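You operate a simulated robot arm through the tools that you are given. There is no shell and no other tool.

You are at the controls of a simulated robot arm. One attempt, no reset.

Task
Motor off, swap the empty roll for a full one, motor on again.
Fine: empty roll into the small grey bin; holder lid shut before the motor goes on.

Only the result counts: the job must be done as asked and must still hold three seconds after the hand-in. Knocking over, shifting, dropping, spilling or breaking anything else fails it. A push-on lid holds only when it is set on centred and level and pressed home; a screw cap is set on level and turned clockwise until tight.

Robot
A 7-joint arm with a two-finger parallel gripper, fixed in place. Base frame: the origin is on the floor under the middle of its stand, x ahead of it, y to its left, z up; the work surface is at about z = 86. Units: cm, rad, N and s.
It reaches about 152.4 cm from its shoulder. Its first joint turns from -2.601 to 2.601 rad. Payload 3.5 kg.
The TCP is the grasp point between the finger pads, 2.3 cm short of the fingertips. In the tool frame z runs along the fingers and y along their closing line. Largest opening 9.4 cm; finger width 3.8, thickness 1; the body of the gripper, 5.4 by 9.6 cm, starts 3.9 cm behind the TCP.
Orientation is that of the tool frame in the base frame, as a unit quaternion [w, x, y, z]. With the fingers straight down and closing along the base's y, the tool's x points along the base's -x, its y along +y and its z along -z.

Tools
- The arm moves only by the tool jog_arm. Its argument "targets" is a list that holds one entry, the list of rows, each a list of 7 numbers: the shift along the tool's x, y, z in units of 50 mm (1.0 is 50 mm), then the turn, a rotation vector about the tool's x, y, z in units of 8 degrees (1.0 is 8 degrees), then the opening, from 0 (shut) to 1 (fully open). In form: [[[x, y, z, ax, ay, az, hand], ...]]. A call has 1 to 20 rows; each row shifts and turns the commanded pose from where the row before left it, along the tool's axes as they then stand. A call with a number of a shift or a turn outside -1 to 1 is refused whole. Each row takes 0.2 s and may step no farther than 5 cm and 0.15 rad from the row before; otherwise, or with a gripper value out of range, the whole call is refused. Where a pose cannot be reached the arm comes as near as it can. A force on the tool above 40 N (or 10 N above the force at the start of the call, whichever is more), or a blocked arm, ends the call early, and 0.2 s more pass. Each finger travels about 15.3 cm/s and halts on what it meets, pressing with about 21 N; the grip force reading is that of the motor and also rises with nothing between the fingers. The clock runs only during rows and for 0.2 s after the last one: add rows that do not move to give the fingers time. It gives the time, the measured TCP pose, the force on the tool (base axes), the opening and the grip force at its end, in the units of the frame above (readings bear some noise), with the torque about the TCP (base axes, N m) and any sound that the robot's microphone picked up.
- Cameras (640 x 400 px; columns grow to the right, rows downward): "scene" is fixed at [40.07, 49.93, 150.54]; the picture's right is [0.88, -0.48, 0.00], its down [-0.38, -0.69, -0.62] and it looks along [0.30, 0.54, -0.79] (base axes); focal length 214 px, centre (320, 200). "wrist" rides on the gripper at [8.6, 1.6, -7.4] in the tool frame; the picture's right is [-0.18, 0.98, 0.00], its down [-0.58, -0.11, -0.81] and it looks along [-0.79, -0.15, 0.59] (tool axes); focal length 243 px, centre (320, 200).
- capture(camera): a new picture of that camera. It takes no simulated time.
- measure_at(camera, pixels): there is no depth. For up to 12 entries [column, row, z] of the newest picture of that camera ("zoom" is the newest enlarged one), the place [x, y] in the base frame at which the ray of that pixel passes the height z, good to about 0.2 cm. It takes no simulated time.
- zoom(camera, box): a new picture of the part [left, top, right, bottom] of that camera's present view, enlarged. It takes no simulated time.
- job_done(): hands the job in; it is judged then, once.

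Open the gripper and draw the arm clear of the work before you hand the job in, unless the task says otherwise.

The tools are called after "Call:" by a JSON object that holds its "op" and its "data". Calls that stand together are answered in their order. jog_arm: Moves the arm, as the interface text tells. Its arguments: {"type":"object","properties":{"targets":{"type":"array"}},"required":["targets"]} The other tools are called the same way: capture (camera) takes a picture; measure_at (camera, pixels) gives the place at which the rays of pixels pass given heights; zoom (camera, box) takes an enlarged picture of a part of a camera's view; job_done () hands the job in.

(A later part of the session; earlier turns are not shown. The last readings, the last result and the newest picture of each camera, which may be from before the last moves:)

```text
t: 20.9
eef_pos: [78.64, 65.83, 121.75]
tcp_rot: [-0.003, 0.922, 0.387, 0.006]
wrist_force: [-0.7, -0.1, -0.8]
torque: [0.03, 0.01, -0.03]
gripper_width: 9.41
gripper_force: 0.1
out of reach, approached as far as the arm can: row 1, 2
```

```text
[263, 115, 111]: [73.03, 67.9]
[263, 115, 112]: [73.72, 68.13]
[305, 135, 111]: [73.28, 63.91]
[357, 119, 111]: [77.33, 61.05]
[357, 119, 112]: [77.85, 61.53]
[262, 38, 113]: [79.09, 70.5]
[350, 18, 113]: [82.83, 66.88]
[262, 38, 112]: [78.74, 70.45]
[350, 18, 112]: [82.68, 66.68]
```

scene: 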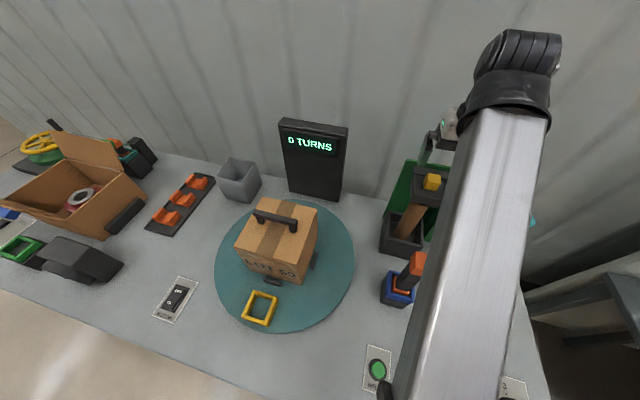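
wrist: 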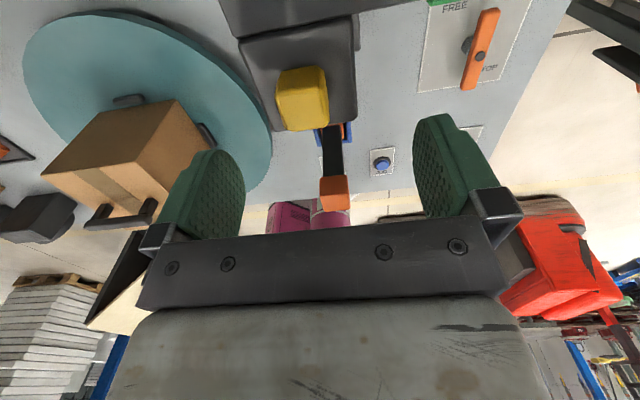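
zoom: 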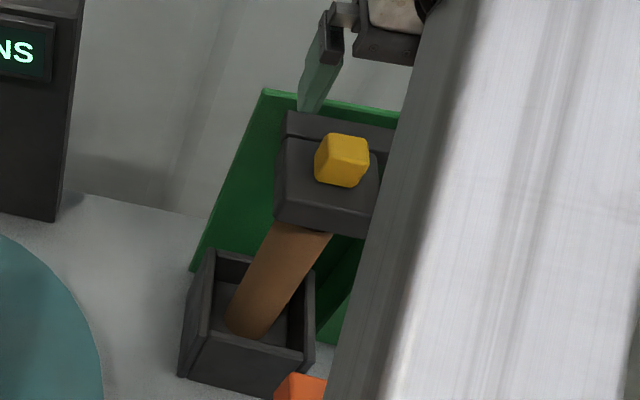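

The knob is about 2.6 cm square with its top near z 115.5–116 at (78.0,66.8); it is 18 px left of the grip axis (col 320), about 1.1 cm in tool y. I correct, half-close, and come down to TCP z about 117.

Call:
{"op": "jog_arm", "data": {"targets": [[[0.04, -0.22, 0, 0, 0, 0, 0.6], [0, 0, 0.5, 0, 0, 0, 0.6], [0, 0, 0.45, 0, 0, 0, 0.6], [0, 0, 0, 0, 0, 0, 0.6]]]}}

Call:
{"op": "capture", "data": {"camera": "wrist"}}

Call:
{"op": "zoom", "data": {"camera": "scene", "box": [370, 130, 480, 260]}}

```text
t: 21.9
eef_pos: [78.76, 65.95, 117.07]
tcp_rot: [-0.002, 0.922, 0.387, 0.006]
wrist_force: [-0.7, 0.7, -0.3]
torque: [-0.01, 0.02, -0.01]
gripper_width: 5.62
gripper_force: 0.1
out of reach, approached as far as the arm can: row 1, 2
```

```text
taken
```

wrist: 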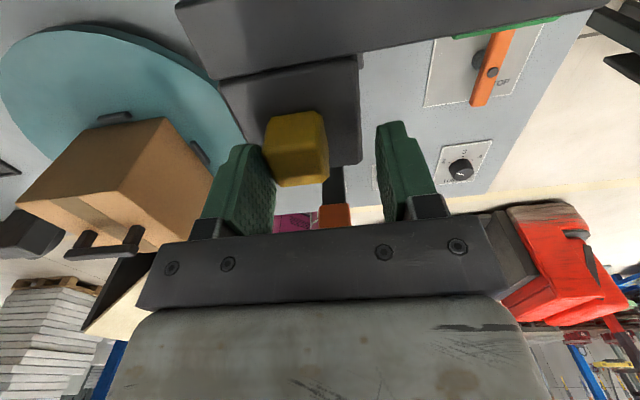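

```text
3.08 times, centred on (425, 195) of scene
```

zoom: 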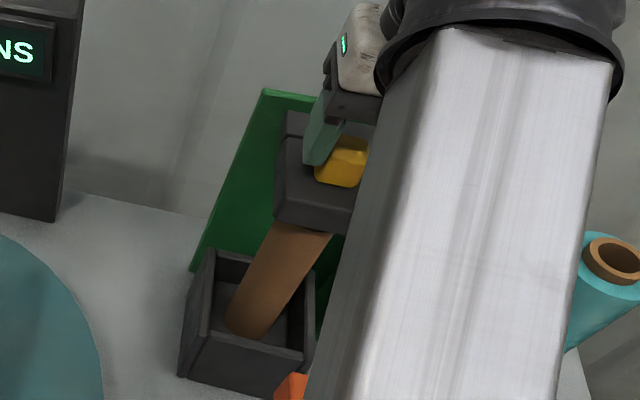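

The sideways correction was not reached (wrist roll near its limit); the knob is still at col 296 in place of 320. I turn the tool back about 5° and shift -1.2 cm along tool y again.

Call:
{"op": "jog_arm", "data": {"targets": [[[0, 0, 0, 0, 0, -0.6, 0.6], [0, -0.12, 0, 0, 0, 0, 0.6], [0, -0.12, 0, 0, 0, 0, 0.6], [0, 0, 0, 0, 0, 0, 0.6]]]}}

Call:
{"op": "capture", "data": {"camera": "wrist"}}

```text
t: 22.9
eef_pos: [78.01, 66.62, 117.02]
tcp_rot: [-0.003, 0.908, 0.419, 0.006]
wrist_force: [0.1, 0.4, -0.2]
torque: [-0.05, 0.01, 0.0]
gripper_width: 5.62
gripper_force: 0.0
```

```text
taken
```

wrist: 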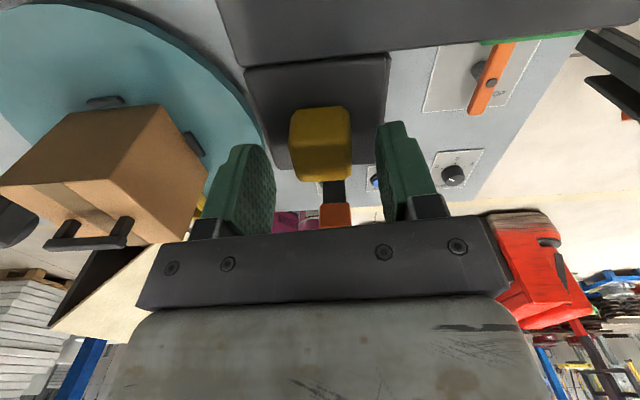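

The knob is now centred at col 320 between the fingers. I lower 1 cm more in small steps and close on the knob.

Call:
{"op": "jog_arm", "data": {"targets": [[[0, 0, 0.1, 0, 0, 0, 0.6], [0, 0, 0.1, 0, 0, 0, 0.6], [0, 0, 0, 0, 0, 0, 0.4], [0, 0, 0, 0, 0, 0, 0.25], [0, 0, 0, 0, 0, 0, 0.1], [0, 0, 0, 0, 0, 0, 0.1]]]}}

Call:
{"op": "capture", "data": {"camera": "wrist"}}

```text
t: 24.3
eef_pos: [77.95, 66.5, 116.03]
tcp_rot: [-0.003, 0.909, 0.417, 0.006]
wrist_force: [5.4, -16.4, -7.3]
torque: [0.29, -0.72, -1.68]
gripper_width: 3.16
gripper_force: 44.7
```

```text
taken
```

wrist: 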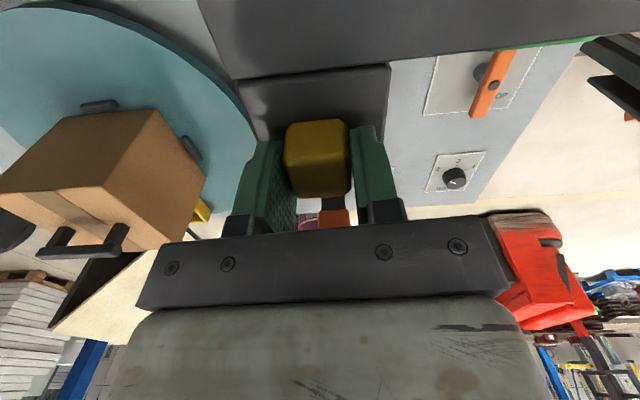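

The knob is gripped (opening 3.16) with a moderate side load. I lift about 0.6 cm to feel whether the lid rises.

Call:
{"op": "jog_arm", "data": {"targets": [[[0, 0.02, -0.06, 0, 0, 0.2, 0.1], [0, 0.01, -0.06, 0, 0, 0, 0.1], [0, 0, 0, 0, 0, 0, 0.1]]]}}

Call:
{"op": "capture", "data": {"camera": "wrist"}}

Call:
{"op": "zoom", "data": {"camera": "scene", "box": [370, 130, 480, 260]}}

```text
t: 25.1
eef_pos: [78.01, 66.53, 116.72]
tcp_rot: [-0.004, 0.914, 0.407, 0.005]
wrist_force: [2.4, -12.5, -31.1]
torque: [-0.52, -0.2, -1.29]
gripper_width: 3.12
gripper_force: 44.8
```

```text
taken
```

wrist: 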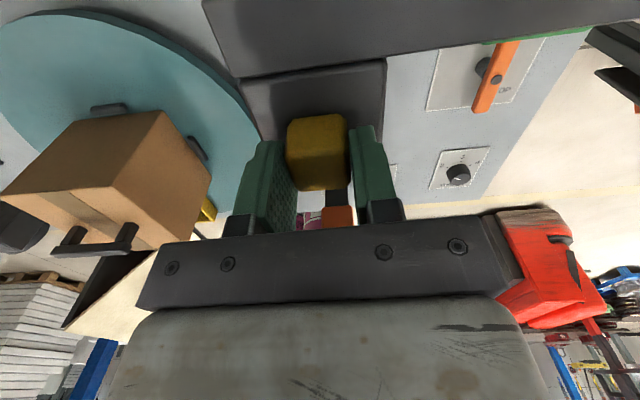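

```text
3.08 times, centred on (425, 195) of scene
```

zoom: 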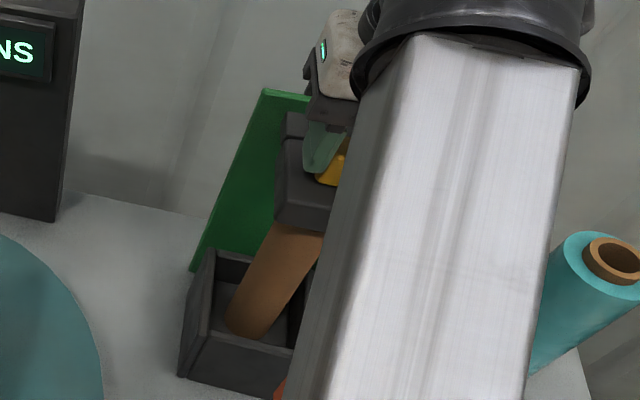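

The tool rose 0.7 cm but the pull reached 31 N and the knob seems to have slipped in the pads, so the lid may be held or open otherwise. I zoom on the lid/bar junction to see whether it moved.

Call:
{"op": "zoom", "data": {"camera": "wrist", "box": [190, 0, 410, 240]}}

Call:
{"op": "zoom", "data": {"camera": "scene", "box": [395, 150, 445, 220]}}

```text
1.67 times, centred on (300, 120) of wrist
```

zoom: 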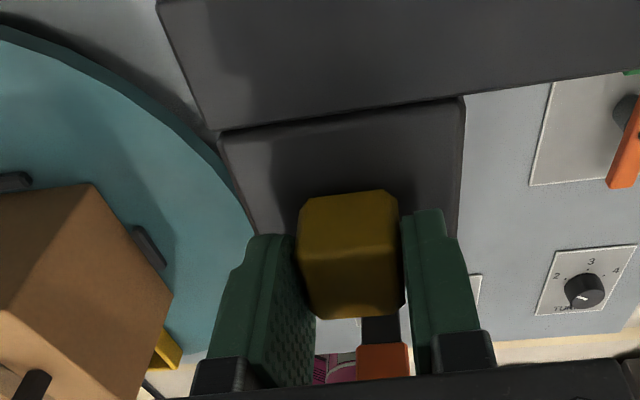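

```text
5.71 times, centred on (420, 185) of scene
```

zoom: 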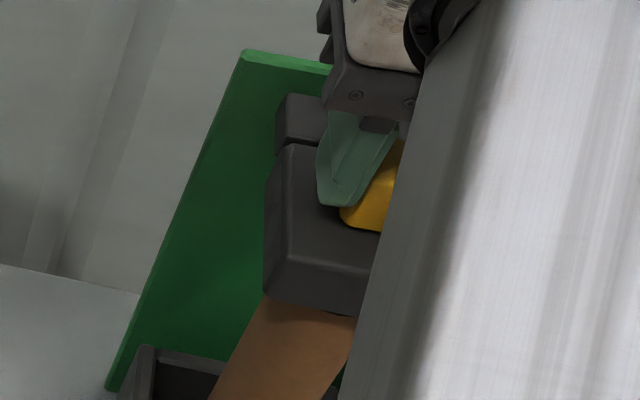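

The lid looks unmoved against the bar. I ease the pull, then test a small pull toward the front (-v, tool -x) to feel whether the lid swings horizontally.

Call:
{"op": "jog_arm", "data": {"targets": [[[0, 0, 0.08, 0, 0, 0, 0.1], [0, 0, 0, 0, 0, 0, 0.1]]]}}

Call:
{"op": "jog_arm", "data": {"targets": [[[-0.06, 0, 0, 0, 0, 0, 0.1], [-0.06, 0, 0, 0, 0, 0, 0.1], [0, 0, 0, 0, 0, 0, 0.1]]]}}

Call:
{"op": "capture", "data": {"camera": "wrist"}}

Call:
{"op": "zoom", "data": {"camera": "wrist", "box": [190, 0, 410, 240]}}

```text
t: 25.7
eef_pos: [78.09, 66.45, 116.61]
tcp_rot: [-0.004, 0.914, 0.407, 0.007]
wrist_force: [1.5, -10.3, 19.4]
torque: [-0.92, 0.34, -1.16]
gripper_width: 3.06
gripper_force: 45.0
```

```text
t: 26.5
eef_pos: [77.8, 66.06, 116.54]
tcp_rot: [-0.004, 0.913, 0.407, 0.008]
wrist_force: [26.9, -2.2, 28.4]
torque: [-0.2, -0.78, 0.44]
gripper_width: 3.0
gripper_force: 44.9
```

```text
taken
```

wrist: 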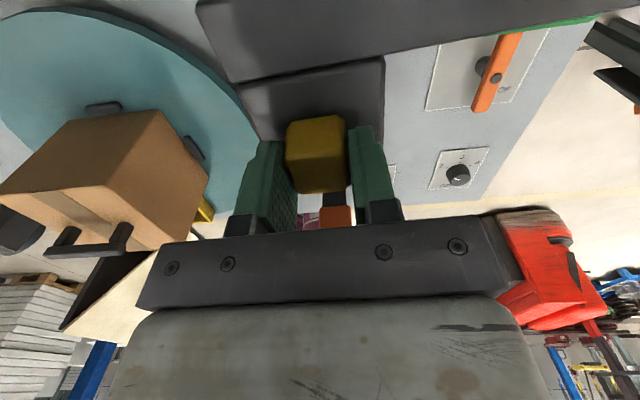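

```text
1.67 times, centred on (300, 120) of wrist
```

zoom: 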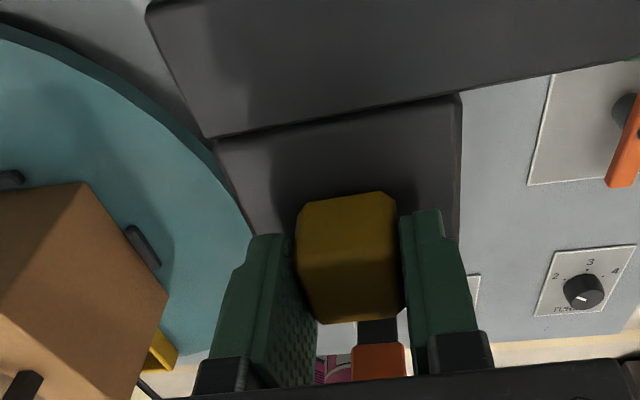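

Pulling to the front brought a reaction also toward +u, which would fit a lid arm swinging about the post at the right. I follow that arc a little: front and +u with a small turn, and compare.

Call:
{"op": "jog_arm", "data": {"targets": [[[-0.06, 0.05, -0.04, 0, 0, -0.2, 0.1], [-0.06, 0.03, 0, 0, 0, -0.2, 0.1], [0, 0, 0, 0, 0, 0, 0.1]]]}}

Call:
{"op": "capture", "data": {"camera": "wrist"}}

Call:
{"op": "zoom", "data": {"camera": "wrist", "box": [190, 0, 410, 240]}}

Call:
{"op": "zoom", "data": {"camera": "scene", "box": [395, 150, 445, 220]}}

```text
t: 27.3
eef_pos: [77.56, 65.41, 116.34]
tcp_rot: [-0.004, 0.902, 0.433, 0.007]
wrist_force: [31.6, 4.1, 11.9]
torque: [-0.12, -0.26, 1.09]
gripper_width: 2.98
gripper_force: 45.0
```

```text
taken
```

wrist: 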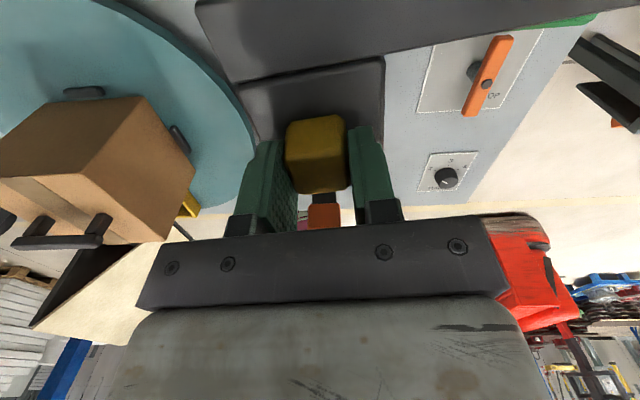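

```text
1.67 times, centred on (300, 120) of wrist
```

zoom: 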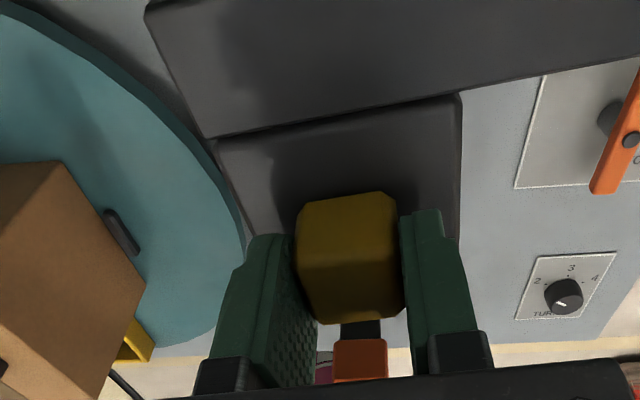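

```text
5.71 times, centred on (420, 185) of scene
```

zoom: 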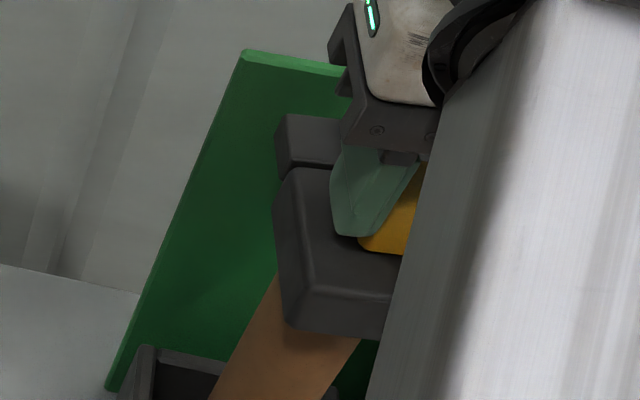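

The scene zoom shows bar and lid moving together to the front: it is an arm swinging about the post at the right. I measure the post's top, seen earlier at scene (470.7,191.8), to get the pivot.

Call:
{"op": "measure_at", "data": {"camera": "scene", "pixels": [[470.7, 191.8, 110], [470.7, 191.8, 111], [486.7, 185, 112], [484, 174, 112], [413, 166, 112.5], [413, 174, 112.5], [462, 190, 110], [482, 197, 110], [480, 200, 110]]}}

Call:
{"op": "capture", "data": {"camera": "scene"}}

```text
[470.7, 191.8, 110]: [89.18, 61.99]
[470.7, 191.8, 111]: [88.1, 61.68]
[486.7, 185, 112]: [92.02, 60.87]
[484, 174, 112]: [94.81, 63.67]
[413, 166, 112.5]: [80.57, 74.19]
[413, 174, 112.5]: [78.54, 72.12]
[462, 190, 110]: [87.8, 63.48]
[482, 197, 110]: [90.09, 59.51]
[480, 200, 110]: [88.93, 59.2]
```

```text
taken
```

scene: 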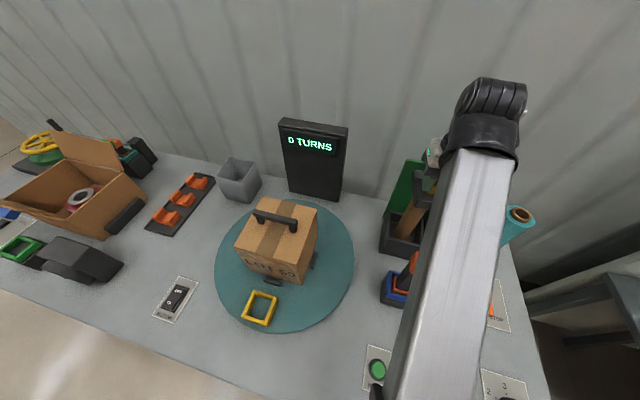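

The pivot is near (u,v)=(20,108), about 12 cm right of and 5.6 cm behind the knob. I continue along this arc: each row turns 3.2° with the matching shift, after a small +u correction for the sideways load.

Call:
{"op": "jog_arm", "data": {"targets": [[[0, 0.05, 0, 0, 0, 0, 0.1], [-0.1335, 0.0664, 0, 0, 0, -0.4, 0.1], [-0.1335, 0.0664, 0, 0, 0, -0.4, 0.1], [-0.1335, 0.0664, 0, 0, 0, -0.4, 0.1], [0, 0, 0, 0, 0, 0, 0.1]]]}}

```text
t: 28.5
eef_pos: [77.34, 63.03, 116.35]
tcp_rot: [-0.005, 0.862, 0.507, 0.008]
wrist_force: [18.0, 12.9, 5.0]
torque: [0.85, -0.09, 1.5]
gripper_width: 3.05
gripper_force: 44.5
```

Side load is now small (u 3.6 N) and the remaining 22 N is hinge friction against the motion. I continue the arc in 4° rows.

Call:
{"op": "jog_arm", "data": {"targets": [[[-0.166, 0.084, 0, 0, 0, -0.5, 0.1], [-0.166, 0.084, 0, 0, 0, -0.5, 0.1], [-0.166, 0.084, 0, 0, 0, -0.5, 0.1], [-0.166, 0.084, 0, 0, 0, -0.5, 0.1], [-0.166, 0.084, 0, 0, 0, -0.5, 0.1], [0, 0, 0, 0, 0, 0, 0.1]]]}}

Call:
{"op": "capture", "data": {"camera": "scene"}}

Call:
{"op": "capture", "data": {"camera": "wrist"}}

```text
t: 29.6
eef_pos: [77.81, 59.32, 116.43]
tcp_rot: [-0.002, 0.772, 0.635, 0.012]
wrist_force: [6.3, 12.9, -3.8]
torque: [-0.14, 0.84, 1.3]
gripper_width: 3.09
gripper_force: 44.4
stopped in row 5: the force on the tool passed its limit at 41 N (the readings are from after the stop); the commanded pose is now the measured one
```

```text
taken
```

scene: 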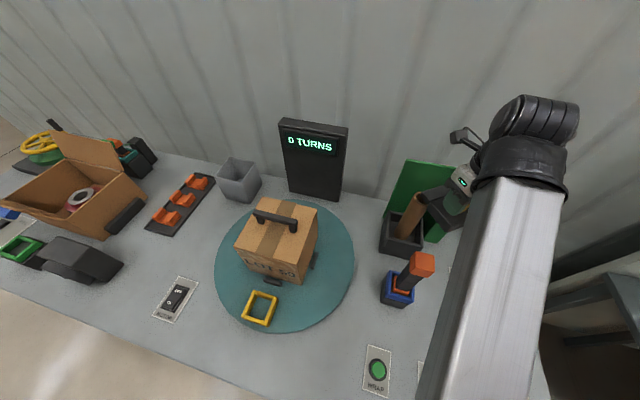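

```text
taken
```

wrist: 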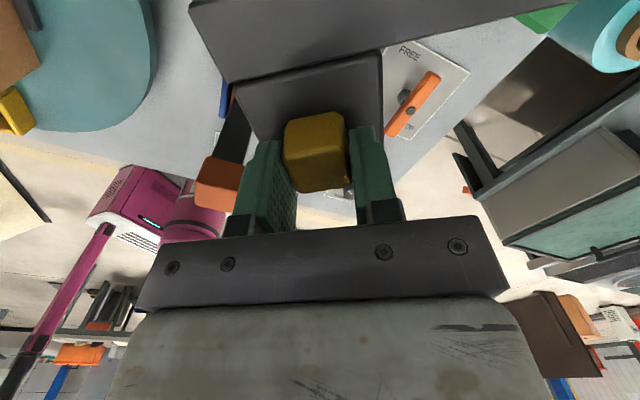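

The lid arm has swung about 34° (scene (445,205)); the stop came from path mismatch. Fitting the three grip positions gives pivot (18.9,107.5) and I continue with that arc.

Call:
{"op": "jog_arm", "data": {"targets": [[[-0.148, 0.081, 0, 0, 0, -0.5, 0.1], [-0.148, 0.081, 0, 0, 0, -0.5, 0.1], [-0.148, 0.081, 0, 0, 0, -0.5, 0.1], [-0.148, 0.081, 0, 0, 0, -0.5, 0.1], [0, 0, 0, 0, 0, 0, 0.1]]]}}

```text
t: 30.8
eef_pos: [79.4, 56.1, 116.35]
tcp_rot: [0.001, 0.676, 0.736, 0.013]
wrist_force: [20.6, 28.9, 1.9]
torque: [0.35, 0.75, 1.39]
gripper_width: 3.12
gripper_force: 45.1
```

Lid at about 50°. A sideways pull toward the pivot has built up, so I correct +0.3 cm in tool y and continue.

Call:
{"op": "jog_arm", "data": {"targets": [[[0, 0.06, 0, 0, 0, 0, 0.1], [-0.145, 0.09, 0, 0, 0, -0.5, 0.1], [-0.145, 0.09, 0, 0, 0, -0.5, 0.1], [-0.145, 0.09, 0, 0, 0, -0.5, 0.1], [-0.145, 0.09, 0, 0, 0, -0.5, 0.1], [0, 0, 0, 0, 0, 0, 0.1]]]}}

Call:
{"op": "capture", "data": {"camera": "scene"}}

Call:
{"op": "capture", "data": {"camera": "wrist"}}

```text
t: 32.2
eef_pos: [81.7, 53.47, 116.2]
tcp_rot: [0.001, 0.568, 0.823, 0.01]
wrist_force: [-0.1, 18.9, 0.3]
torque: [0.53, 1.14, 1.4]
gripper_width: 3.16
gripper_force: 44.9
```

```text
taken
```

scene: 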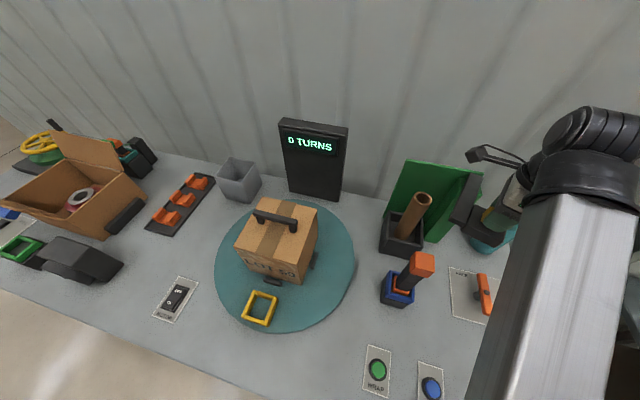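

```text
taken
```

wrist: 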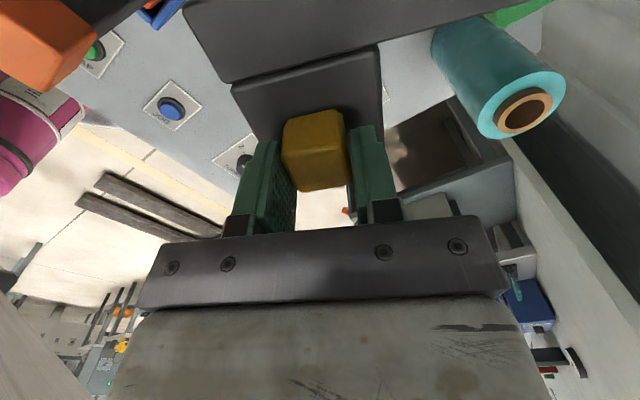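

The core is now uncovered at scene (413,215); the lid has swung about 66°. I continue to about 90° with the same steps.

Call:
{"op": "jog_arm", "data": {"targets": [[[-0.147, 0.088, 0, 0, 0, -0.5, 0.1], [-0.147, 0.088, 0, 0, 0, -0.5, 0.1], [-0.147, 0.088, 0, 0, 0, -0.5, 0.1], [0, 0, 0, 0, 0, 0, 0.1]]]}}

Call:
{"op": "jog_arm", "data": {"targets": [[[-0.147, 0.088, 0, 0, 0, -0.5, 0.1], [-0.147, 0.088, 0, 0, 0, -0.5, 0.1], [-0.147, 0.088, 0, 0, 0, -0.5, 0.1], [0, 0, 0, 0, 0, 0, 0.1]]]}}

```text
t: 33.2
eef_pos: [83.9, 52.25, 116.39]
tcp_rot: [0.001, 0.479, 0.878, 0.011]
wrist_force: [0.1, 24.7, -0.5]
torque: [0.33, 1.31, 1.32]
gripper_width: 3.19
gripper_force: 44.9
```

```text
t: 34.2
eef_pos: [86.25, 51.38, 116.26]
tcp_rot: [0.002, 0.383, 0.924, 0.012]
wrist_force: [-1.5, 38.0, 1.3]
torque: [-0.27, 0.64, 1.32]
gripper_width: 3.13
gripper_force: 45.2
```

The lid arm is at 90°, with a load toward the pivot. I relieve the load with a small shift, open the fingers and rise.

Call:
{"op": "jog_arm", "data": {"targets": [[[0.03, 0.06, 0, 0, 0, 0, 0.1], [0, 0, 0, 0, 0, 0, 0.3], [0, 0, 0, 0, 0, 0, 0.5], [0, 0, 0, 0, 0, 0, 0.6], [0, 0, -0.3, 0, 0, 0, 0.6], [0, 0, -0.6, 0, 0, 0, 0.6], [0, 0, 0, 0, 0, 0, 0.6]]]}}

Call:
{"op": "capture", "data": {"camera": "scene"}}

Call:
{"op": "capture", "data": {"camera": "wrist"}}

```text
t: 35.8
eef_pos: [86.04, 51.18, 121.02]
tcp_rot: [0.004, 0.386, 0.923, 0.009]
wrist_force: [-0.9, 1.1, -0.2]
torque: [0.0, 0.02, 0.03]
gripper_width: 5.64
gripper_force: 0.1
```

```text
taken
```

scene: 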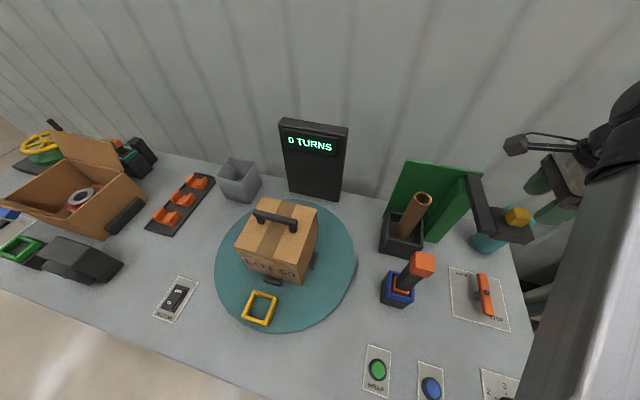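

```text
taken
```

wrist: 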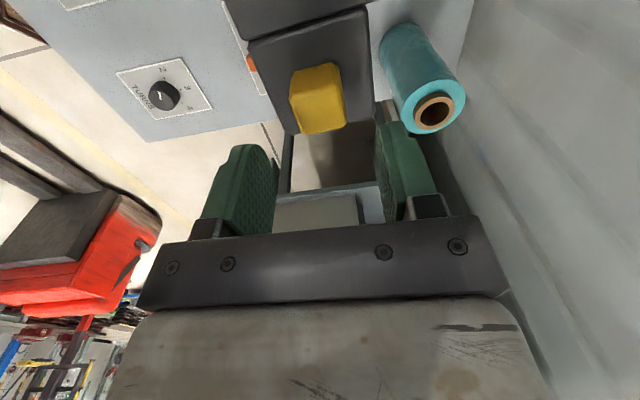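

The lid arm stays open at 90° and the empty core stands free in the tray at scene (420,200). I zoom to measure the core's top and the tray inside.

Call:
{"op": "zoom", "data": {"camera": "scene", "box": [370, 180, 450, 262]}}

Call:
{"op": "zoom", "data": {"camera": "scene", "box": [440, 150, 560, 270]}}

Call:
{"op": "measure_at", "data": {"camera": "scene", "pixels": [[421.5, 200.5, 104], [421.5, 200.5, 106], [421.5, 200.5, 108], [421.5, 200.5, 109]]}}

```text
4.88 times, centred on (410, 221) of scene
```

zoom: 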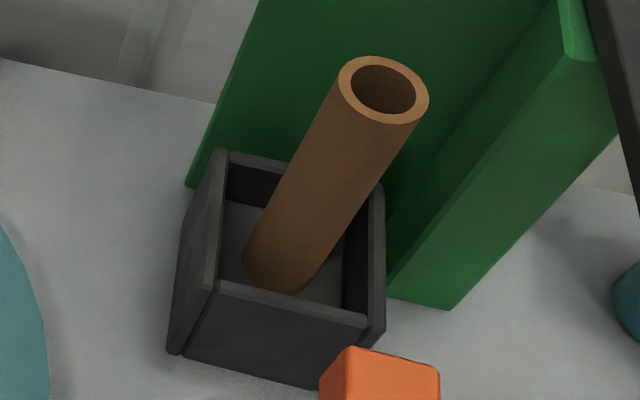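

```text
3.33 times, centred on (500, 210) of scene
```

zoom: 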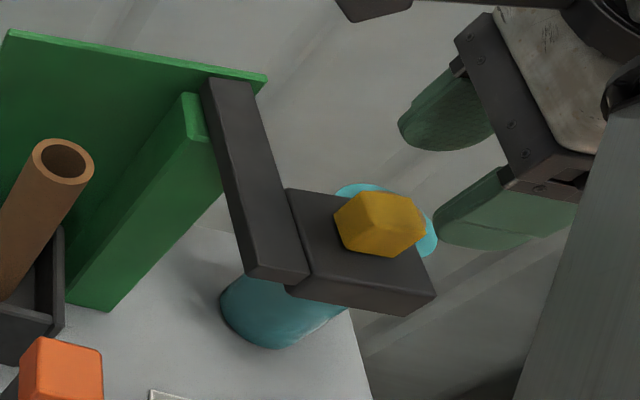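

```text
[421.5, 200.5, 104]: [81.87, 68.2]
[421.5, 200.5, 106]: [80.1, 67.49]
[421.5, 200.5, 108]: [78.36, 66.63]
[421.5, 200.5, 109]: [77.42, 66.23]
```

I measure the core's top ring centre (423.1,198.5) and its foot to get its vertical axis and height.

Call:
{"op": "measure_at", "data": {"camera": "scene", "pixels": [[423.1, 198.5, 104], [423.1, 198.5, 105], [423.1, 198.5, 106], [423.1, 198.5, 107], [423.1, 198.5, 108], [394.2, 233.5, 87], [408, 239.5, 87], [399.8, 239.4, 87], [401.5, 234.5, 87], [390, 223, 88]]}}

Call:
{"op": "jog_arm", "data": {"targets": [[[0.7, 0.2, 0, 0, 0, 0, 0.8], [0.7, 0.2, 0, 0, 0, 0, 0.8], [0.7, 0.2, 0, 0, 0, 0, 0.8], [0.4, 0.1, 0, 0, 0, 0, 0.8], [0, 0, 0, 0, 0, 0, 0.8]]]}}

Call:
{"op": "capture", "data": {"camera": "wrist"}}

Call:
{"op": "capture", "data": {"camera": "scene"}}

```text
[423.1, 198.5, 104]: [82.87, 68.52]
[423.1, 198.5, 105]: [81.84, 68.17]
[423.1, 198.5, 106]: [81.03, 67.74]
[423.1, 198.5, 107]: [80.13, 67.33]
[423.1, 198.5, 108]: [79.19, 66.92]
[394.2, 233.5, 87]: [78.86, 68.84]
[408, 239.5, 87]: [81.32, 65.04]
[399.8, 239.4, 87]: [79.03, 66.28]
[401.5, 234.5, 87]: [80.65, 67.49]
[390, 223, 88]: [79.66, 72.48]
```

```text
t: 37.0
eef_pos: [79.89, 62.66, 121.18]
tcp_rot: [0.005, 0.386, 0.923, 0.009]
wrist_force: [-0.3, -0.2, 0.0]
torque: [-0.01, -0.02, 0.0]
gripper_width: 7.54
gripper_force: 0.0
```

```text
taken
```

wrist: 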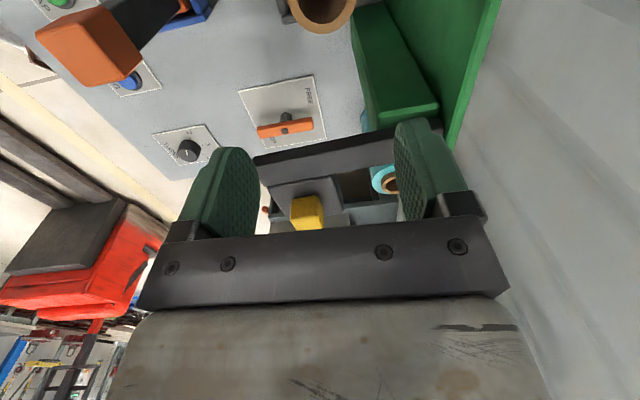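

```text
taken
```

scene: 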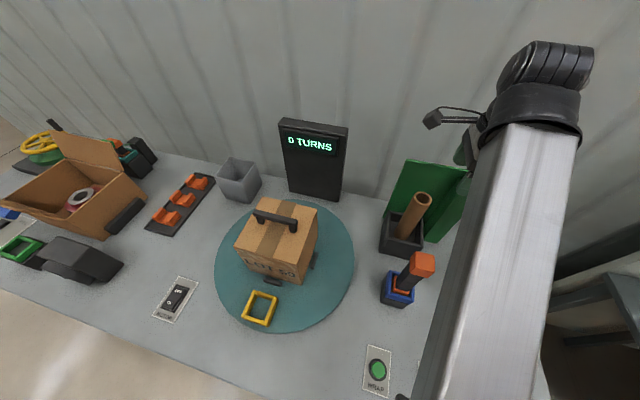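

The core's top ring shows at wrist (322,5). Combining the rays, the core stands at about (u,v)=(8,101.7) with its top near z 109.5. I move 4 cm toward -u above it and look again.

Call:
{"op": "jog_arm", "data": {"targets": [[[0.42, 0.08, 0, 0, 0, 0, 0.8], [0.42, 0.1, 0, 0, 0, 0, 0.8], [0, 0, 0, 0, 0, 0, 0.8]]]}}

Call:
{"op": "capture", "data": {"camera": "wrist"}}

Call:
{"op": "measure_at", "data": {"camera": "scene", "pixels": [[423.1, 198.5, 109], [423.1, 198.5, 110]]}}

```text
t: 37.8
eef_pos: [77.57, 66.33, 121.09]
tcp_rot: [0.004, 0.386, 0.923, 0.01]
wrist_force: [0.0, 0.1, -0.3]
torque: [-0.01, -0.01, -0.02]
gripper_width: 7.49
gripper_force: 0.1
```

```text
taken
```

wrist: 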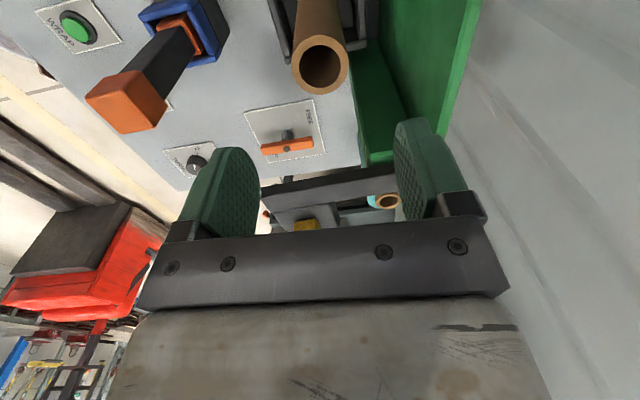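

```text
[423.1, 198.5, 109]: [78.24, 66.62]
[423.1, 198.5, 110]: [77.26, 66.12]
```

The core's ring is centred at wrist (320,65), right in line with the grip axis. I measure it at several heights to settle its top.

Call:
{"op": "measure_at", "data": {"camera": "wrist", "pixels": [[320, 65, 107], [320, 65, 108], [320, 65, 109], [320, 65, 110], [293, 68, 109], [348, 62, 109], [320, 38, 109], [320, 93, 109], [388, 201, 105], [388, 201, 106], [386, 202, 107]]}}

Call:
{"op": "zoom", "data": {"camera": "wrist", "box": [240, 0, 420, 112]}}

```text
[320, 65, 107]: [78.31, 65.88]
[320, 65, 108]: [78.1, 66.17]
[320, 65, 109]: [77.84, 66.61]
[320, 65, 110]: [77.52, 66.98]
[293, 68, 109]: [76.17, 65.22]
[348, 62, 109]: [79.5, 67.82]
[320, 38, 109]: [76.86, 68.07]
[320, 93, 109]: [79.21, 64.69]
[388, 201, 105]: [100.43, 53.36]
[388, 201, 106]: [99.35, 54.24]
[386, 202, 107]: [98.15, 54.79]
```

```text
3.56 times, centred on (330, 56) of wrist
```

zoom: 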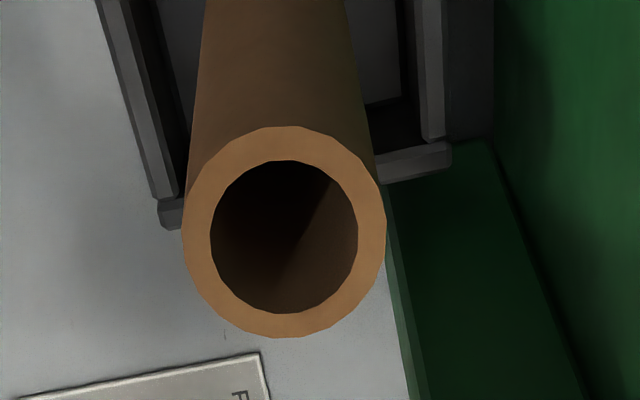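

The core's top is at about (77.9,66.6,109.2), diameter 4.2. Before picking it up I measure the box on the turntable, the display and the bin to plan the carrying path.

Call:
{"op": "zoom", "data": {"camera": "scene", "box": [200, 100, 380, 300]}}

Call:
{"op": "measure_at", "data": {"camera": "scene", "pixels": [[290, 190, 86], [340, 200, 86], [283, 120, 112], [346, 127, 112], [283, 120, 116], [346, 127, 116], [262, 198, 103], [318, 206, 103], [301, 262, 103], [237, 247, 103], [255, 210, 108], [298, 222, 108]]}}

Call:
{"op": "measure_at", "data": {"camera": "scene", "pixels": [[217, 178, 98], [229, 158, 98], [255, 161, 98], [245, 183, 98], [225, 198, 86], [250, 203, 86], [262, 184, 86], [301, 283, 88], [240, 268, 88], [355, 262, 87], [216, 262, 87], [290, 330, 87]]}}

```text
2.00 times, centred on (290, 200) of scene
```

zoom: 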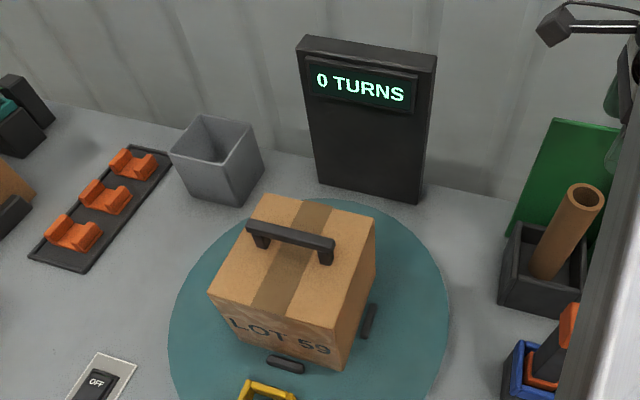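

```text
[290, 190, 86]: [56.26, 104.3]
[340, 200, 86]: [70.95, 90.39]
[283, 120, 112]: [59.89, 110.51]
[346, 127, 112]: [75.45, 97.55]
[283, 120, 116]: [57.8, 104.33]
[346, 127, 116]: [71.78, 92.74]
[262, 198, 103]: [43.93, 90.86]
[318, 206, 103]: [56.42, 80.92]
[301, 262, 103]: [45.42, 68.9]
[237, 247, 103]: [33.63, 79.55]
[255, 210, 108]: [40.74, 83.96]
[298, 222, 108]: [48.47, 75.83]
```

```text
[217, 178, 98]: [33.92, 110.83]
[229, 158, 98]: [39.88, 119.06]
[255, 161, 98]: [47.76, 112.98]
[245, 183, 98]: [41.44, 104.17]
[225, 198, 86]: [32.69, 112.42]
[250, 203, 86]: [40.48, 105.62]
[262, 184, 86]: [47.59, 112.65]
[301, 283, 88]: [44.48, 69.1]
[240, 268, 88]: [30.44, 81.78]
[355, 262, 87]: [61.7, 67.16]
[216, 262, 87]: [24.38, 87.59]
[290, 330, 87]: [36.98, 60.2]
```

Path plan: the gap between box (back edge v≈96.5) and display (front v≈113.5) is wide enough at v≈104.5; bin centre is about (u,v)=(-50.3,107.8), rim z≈98. Now I centre over the core and lower to TCP z≈106.7.

Call:
{"op": "jog_arm", "data": {"targets": [[[0, 0.08, 0, 0, 0, 0, 0.8], [0, 0, 0.8, 0, 0, 0, 0.8], [0, 0, 0.8, 0, 0, 0, 0.8], [0, 0, 0.7, 0, 0, 0, 0.8], [0, 0, 0.3, 0, 0, 0, 0.8], [0, 0, 0.25, 0, 0, 0, 0.8], [0, 0, 0, 0, 0, 0, 0.8]]]}}

Call:
{"op": "capture", "data": {"camera": "wrist"}}

Call:
{"op": "capture", "data": {"camera": "scene"}}

```text
t: 39.4
eef_pos: [78.06, 66.87, 106.81]
tcp_rot: [0.004, 0.386, 0.923, 0.01]
wrist_force: [0.4, 0.6, -0.4]
torque: [0.0, 0.0, 0.01]
gripper_width: 7.53
gripper_force: 0.0
```

```text
taken
```

wrist: 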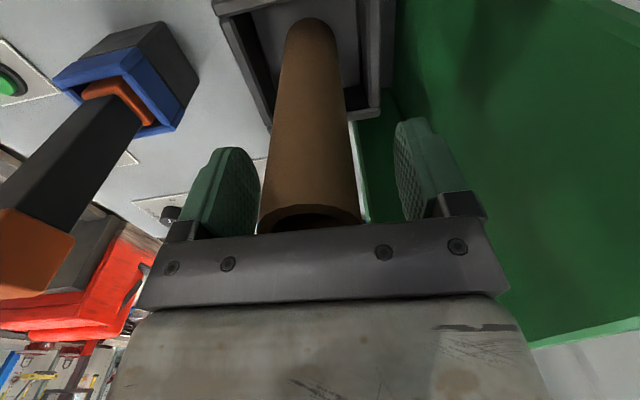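

```text
taken
```

scene: 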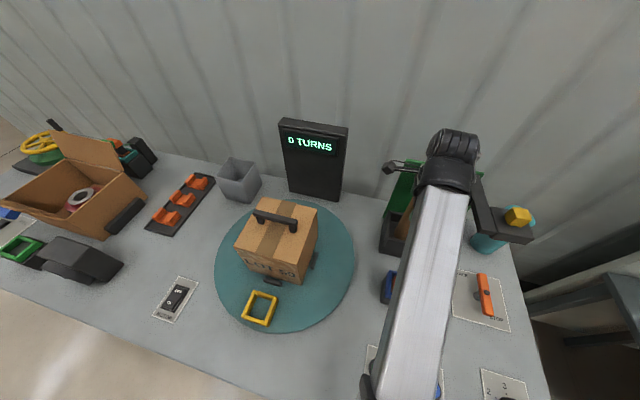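

The core is about 0.5 cm off toward the left finger (col 310 against 320). I shift tool y by -0.45 cm and close gently.

Call:
{"op": "jog_arm", "data": {"targets": [[[0, -0.09, 0, 0, 0, 0, 0.8], [0, 0, 0, 0, 0, 0, 0.7], [0, 0, 0, 0, 0, 0, 0.6], [0, 0, 0, 0, 0, 0, 0.5], [0, 0, 0, 0, 0, 0, 0.4], [0, 0, 0, 0, 0, 0, 0.3], [0, 0, 0, 0, 0, 0, 0.3]]]}}

Call:
{"op": "capture", "data": {"camera": "wrist"}}

```text
t: 41.0
eef_pos: [77.79, 66.47, 106.88]
tcp_rot: [0.004, 0.386, 0.922, 0.01]
wrist_force: [-0.8, 0.3, 1.9]
torque: [-0.09, 0.07, -0.02]
gripper_width: 4.14
gripper_force: 20.5
```

```text
taken
```

wrist: 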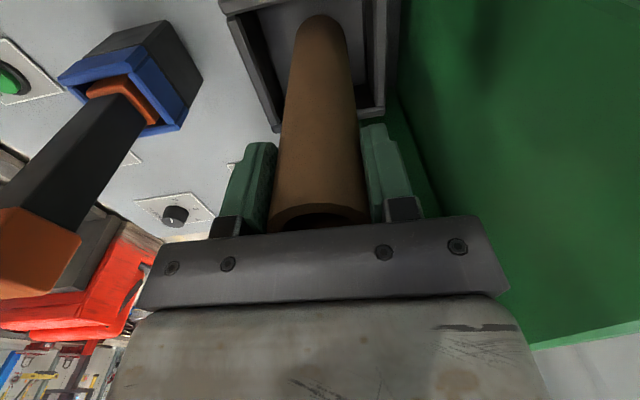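

The core is held (opening 4.14) at (77.8,66.5), which also gives the target place for the full roll. I lift it straight up 9.5 cm.

Call:
{"op": "jog_arm", "data": {"targets": [[[0, 0, -0.1, 0, 0, 0, 0.1], [0, 0, -0.2, 0, 0, 0, 0.1], [0, 0, -0.4, 0, 0, 0, 0.1], [0, 0, -0.4, 0, 0, 0, 0.1], [0, 0, -0.4, 0, 0, 0, 0.1], [0, 0, -0.4, 0, 0, 0, 0.1], [0, 0, 0, 0, 0, 0, 0.1]]]}}

Call:
{"op": "capture", "data": {"camera": "scene"}}

Call:
{"op": "capture", "data": {"camera": "wrist"}}

```text
t: 42.6
eef_pos: [77.75, 66.3, 116.48]
tcp_rot: [0.004, 0.386, 0.923, 0.009]
wrist_force: [0.7, 0.8, -0.6]
torque: [0.04, 0.01, 0.0]
gripper_width: 4.14
gripper_force: 20.8
```

```text
taken
```

scene: 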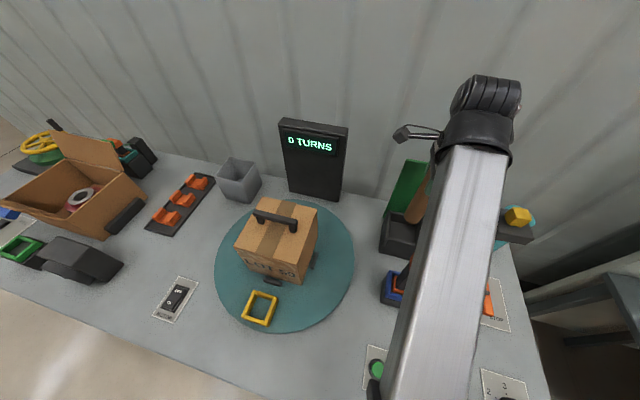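

```text
taken
```

wrist: 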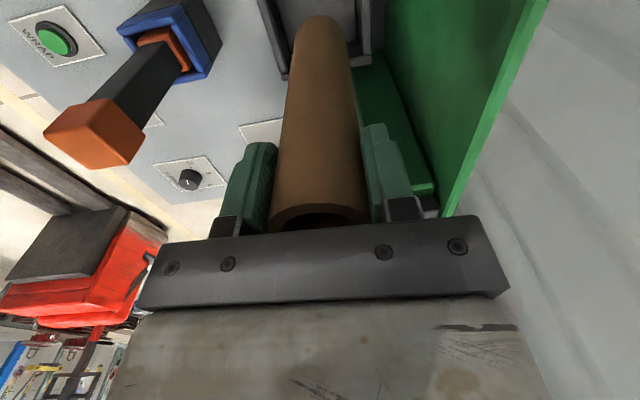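

The core came up freely. I zoom in to check that its lower end is above the tray rim before moving sideways.

Call:
{"op": "zoom", "data": {"camera": "scene", "box": [370, 140, 450, 262]}}

Call:
{"op": "zoom", "data": {"camera": "wrist", "box": [230, 0, 410, 112]}}

```text
3.28 times, centred on (410, 201) of scene
```

zoom: 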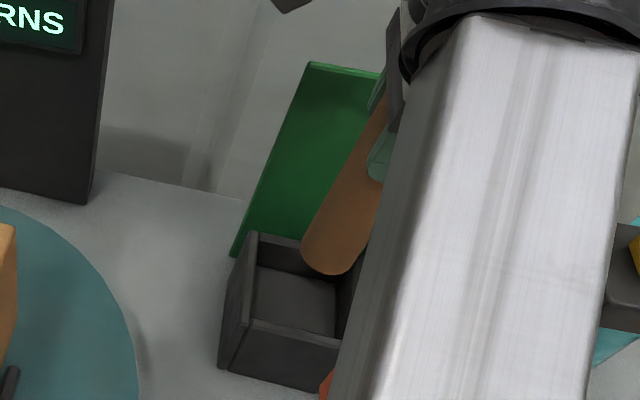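

```text
3.56 times, centred on (320, 56) of wrist
```

zoom: 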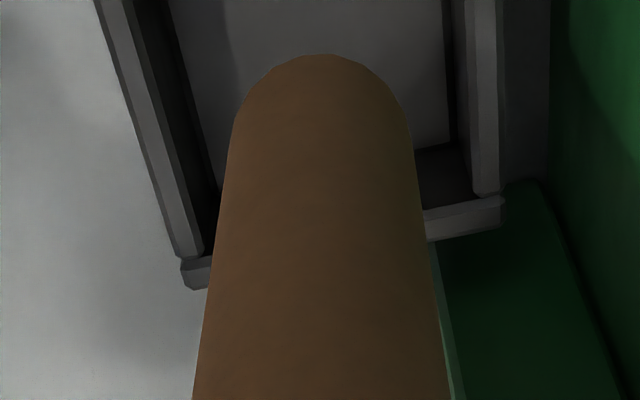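

I compute the height of the core's lower end from its pixel (415.5,215.6) on the known vertical axis at (77.8,66.4).

Call:
{"op": "measure_at", "data": {"camera": "scene", "pixels": [[415.5, 215.6, 96], [415.5, 215.6, 98], [415.5, 215.6, 100], [413, 223.3, 96], [413, 223.3, 98], [413, 223.3, 100]]}}

```text
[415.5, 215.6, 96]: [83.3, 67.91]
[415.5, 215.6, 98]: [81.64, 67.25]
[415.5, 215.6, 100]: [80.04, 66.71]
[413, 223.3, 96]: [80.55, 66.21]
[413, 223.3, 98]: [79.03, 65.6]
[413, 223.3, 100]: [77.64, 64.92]
```

The lower end is at about z 100–101, clear of the rim. I carry the core toward -u at v≈104.5, between box and display.

Call:
{"op": "jog_arm", "data": {"targets": [[[0.5, 0.1, 0, 0, 0, 0, 0.1], [0.8, 0.14, 0, 0, 0, 0, 0.1], [0.8, 0.14, 0, 0, 0, 0, 0.1], [0.8, 0.14, 0, 0, 0, 0, 0.1], [0.8, 0, 0, 0, 0, 0, 0.1], [0.8, 0, 0, 0, 0, 0, 0.1], [0.8, 0, 0, 0, 0, 0, 0.1], [0, 0, 0, 0, 0, 0, 0.1]]]}}

Call:
{"op": "capture", "data": {"camera": "scene"}}

Call:
{"op": "capture", "data": {"camera": "wrist"}}

```text
t: 44.4
eef_pos: [60.86, 87.05, 116.52]
tcp_rot: [0.004, 0.386, 0.922, 0.009]
wrist_force: [0.3, 0.7, -0.2]
torque: [-0.02, -0.01, 0.04]
gripper_width: 4.18
gripper_force: 20.6
```

```text
taken
```

scene: 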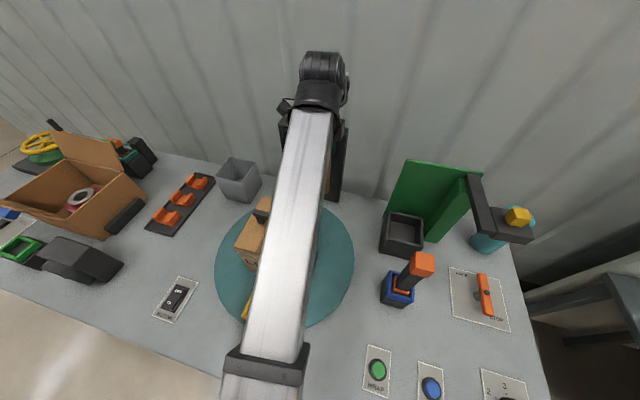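

```text
taken
```

wrist: 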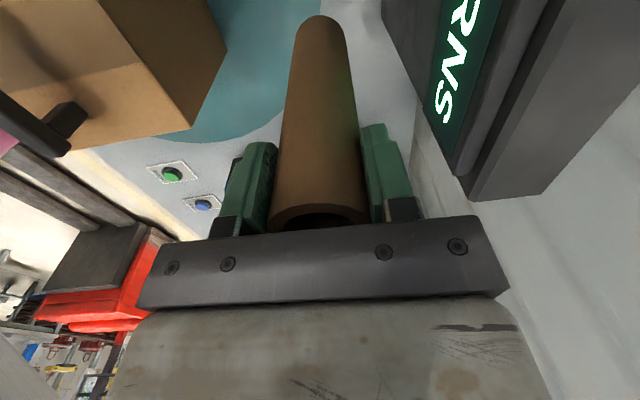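

The core is well between box and display. The empty tray is now in clear view at scene (403,232); I zoom and measure its corners before carrying on.

Call:
{"op": "zoom", "data": {"camera": "scene", "box": [370, 195, 440, 265]}}

Call:
{"op": "zoom", "data": {"camera": "scene", "box": [200, 140, 280, 215]}}

Call:
{"op": "jog_arm", "data": {"targets": [[[0.8, 0, 0, 0, 0, 0, 0.1], [0.8, 0, 0, 0, 0, 0, 0.1], [0.8, 0, 0, 0, 0, 0, 0.1], [0.8, 0, 0, 0, 0, 0, 0.1], [0.8, 0, 0, 0, 0, 0, 0.1], [0.8, 0.16, 0, 0, 0, 0, 0.1], [0.8, 0.16, 0, 0, 0, 0, 0.1], [0.7, 0.2, 0, 0, 0, 0, 0.1], [0, 0, 0, 0, 0, 0, 0.1]]]}}

Call:
{"op": "capture", "data": {"camera": "scene"}}

Call:
{"op": "capture", "data": {"camera": "wrist"}}

```text
5.71 times, centred on (405, 230) of scene
```

zoom: 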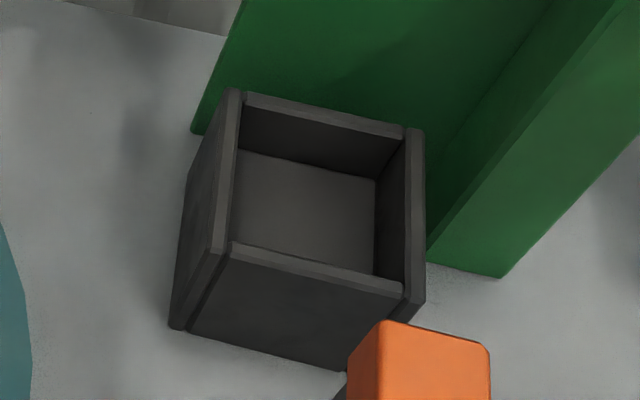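

```text
5.33 times, centred on (240, 178) of scene
```

zoom: 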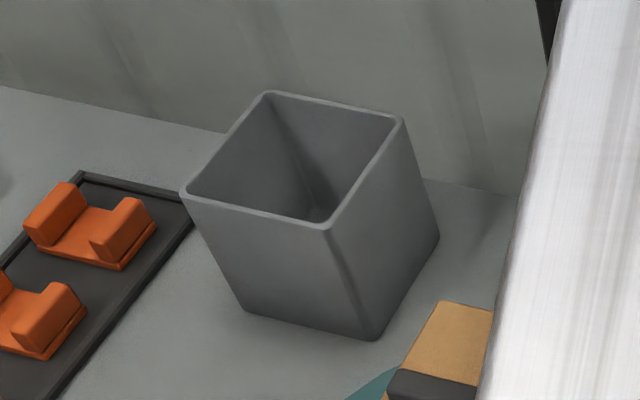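

```text
t: 46.4
eef_pos: [40.61, 111.36, 116.58]
tcp_rot: [0.004, 0.386, 0.922, 0.009]
wrist_force: [0.0, 0.2, -0.8]
torque: [-0.01, -0.02, 0.0]
gripper_width: 4.16
gripper_force: 21.1
```

```text
taken
```

scene: 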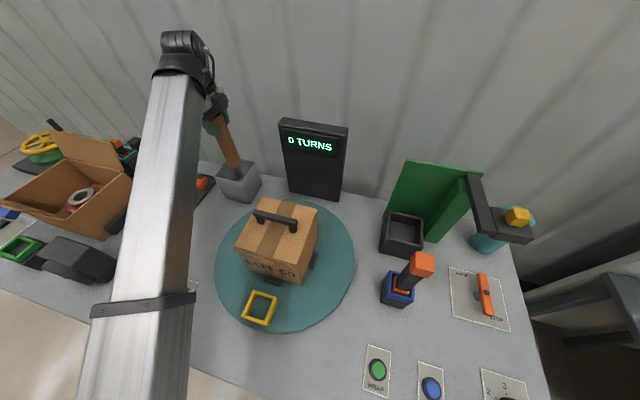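

```text
taken
```

wrist: 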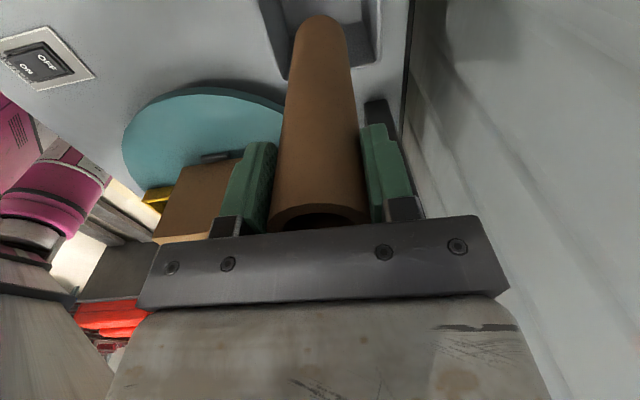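

The core hangs over the bin: scene (230,155), bin rim at wrist (280–380,0–75). I zoom in both views to check centring before lowering.

Call:
{"op": "zoom", "data": {"camera": "scene", "box": [190, 90, 280, 215]}}

Call:
{"op": "zoom", "data": {"camera": "wrist", "box": [230, 0, 430, 125]}}

Call:
{"op": "measure_at", "data": {"camera": "wrist", "pixels": [[288, 78, 98], [378, 65, 98], [288, 78, 97], [378, 65, 97], [322, 22, 99]]}}

```text
3.20 times, centred on (235, 152) of scene
```

zoom: 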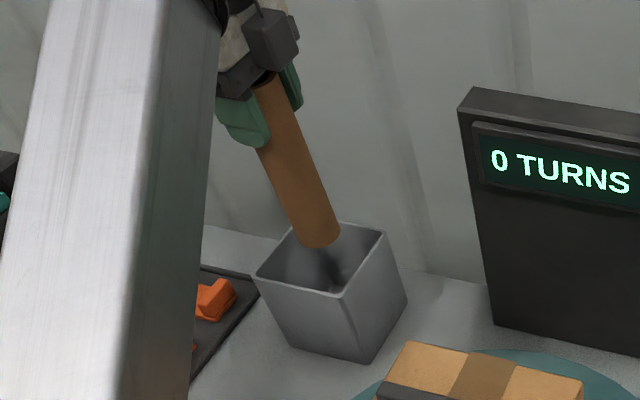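

```text
3.20 times, centred on (330, 62) of wrist
```

zoom: 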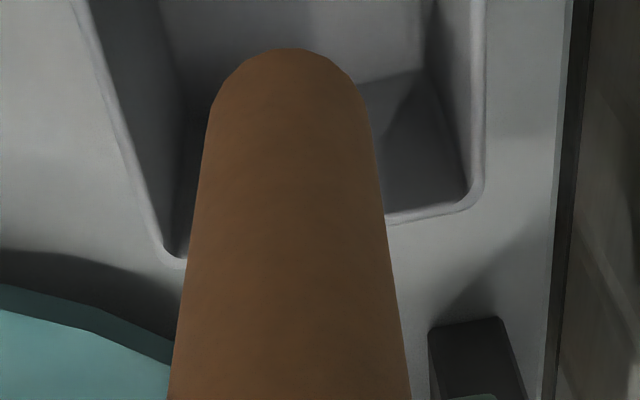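

```text
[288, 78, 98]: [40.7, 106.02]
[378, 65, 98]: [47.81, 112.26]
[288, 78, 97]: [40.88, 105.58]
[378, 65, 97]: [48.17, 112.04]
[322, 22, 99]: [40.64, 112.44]
```

The bin's opening centre is about (u,v)=(-50.6,108.4) and the core is within 1 cm of it. I shift slightly and lower the core into the bin.

Call:
{"op": "jog_arm", "data": {"targets": [[[0.1, 0.16, 0, 0, 0, 0, 0.1], [0, 0, 0.5, 0, 0, 0, 0.1], [0, 0, 0.5, 0, 0, 0, 0.1], [0, 0, 0.5, 0, 0, 0, 0.1], [0, 0, 0.4, 0, 0, 0, 0.1], [0, 0, 0.3, 0, 0, 0, 0.1], [0, 0, 0, 0, 0, 0, 0.1]]]}}

Call:
{"op": "zoom", "data": {"camera": "scene", "box": [190, 90, 280, 215]}}

```text
t: 48.0
eef_pos: [40.99, 112.36, 105.32]
tcp_rot: [0.004, 0.386, 0.922, 0.009]
wrist_force: [0.2, -0.8, -0.7]
torque: [0.0, 0.01, -0.02]
gripper_width: 4.1
gripper_force: 21.2
```

```text
3.20 times, centred on (235, 152) of scene
```

zoom: 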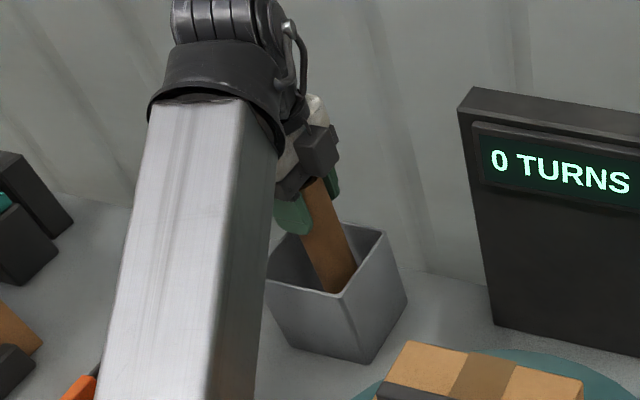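

The core is inside the bin, not touching yet. I go on lowering in small steps to feel the floor.

Call:
{"op": "jog_arm", "data": {"targets": [[[0, 0, 0.1, 0, 0, 0, 0.1], [0, 0, 0.1, 0, 0, 0, 0.1], [0, 0, 0.08, 0, 0, 0, 0.1], [0, 0, 0, 0, 0, 0, 0.1]]]}}

```text
t: 49.0
eef_pos: [40.89, 112.34, 104.16]
tcp_rot: [0.004, 0.386, 0.922, 0.01]
wrist_force: [0.0, 0.0, -0.4]
torque: [0.02, -0.01, 0.01]
gripper_width: 4.16
gripper_force: 21.0
```

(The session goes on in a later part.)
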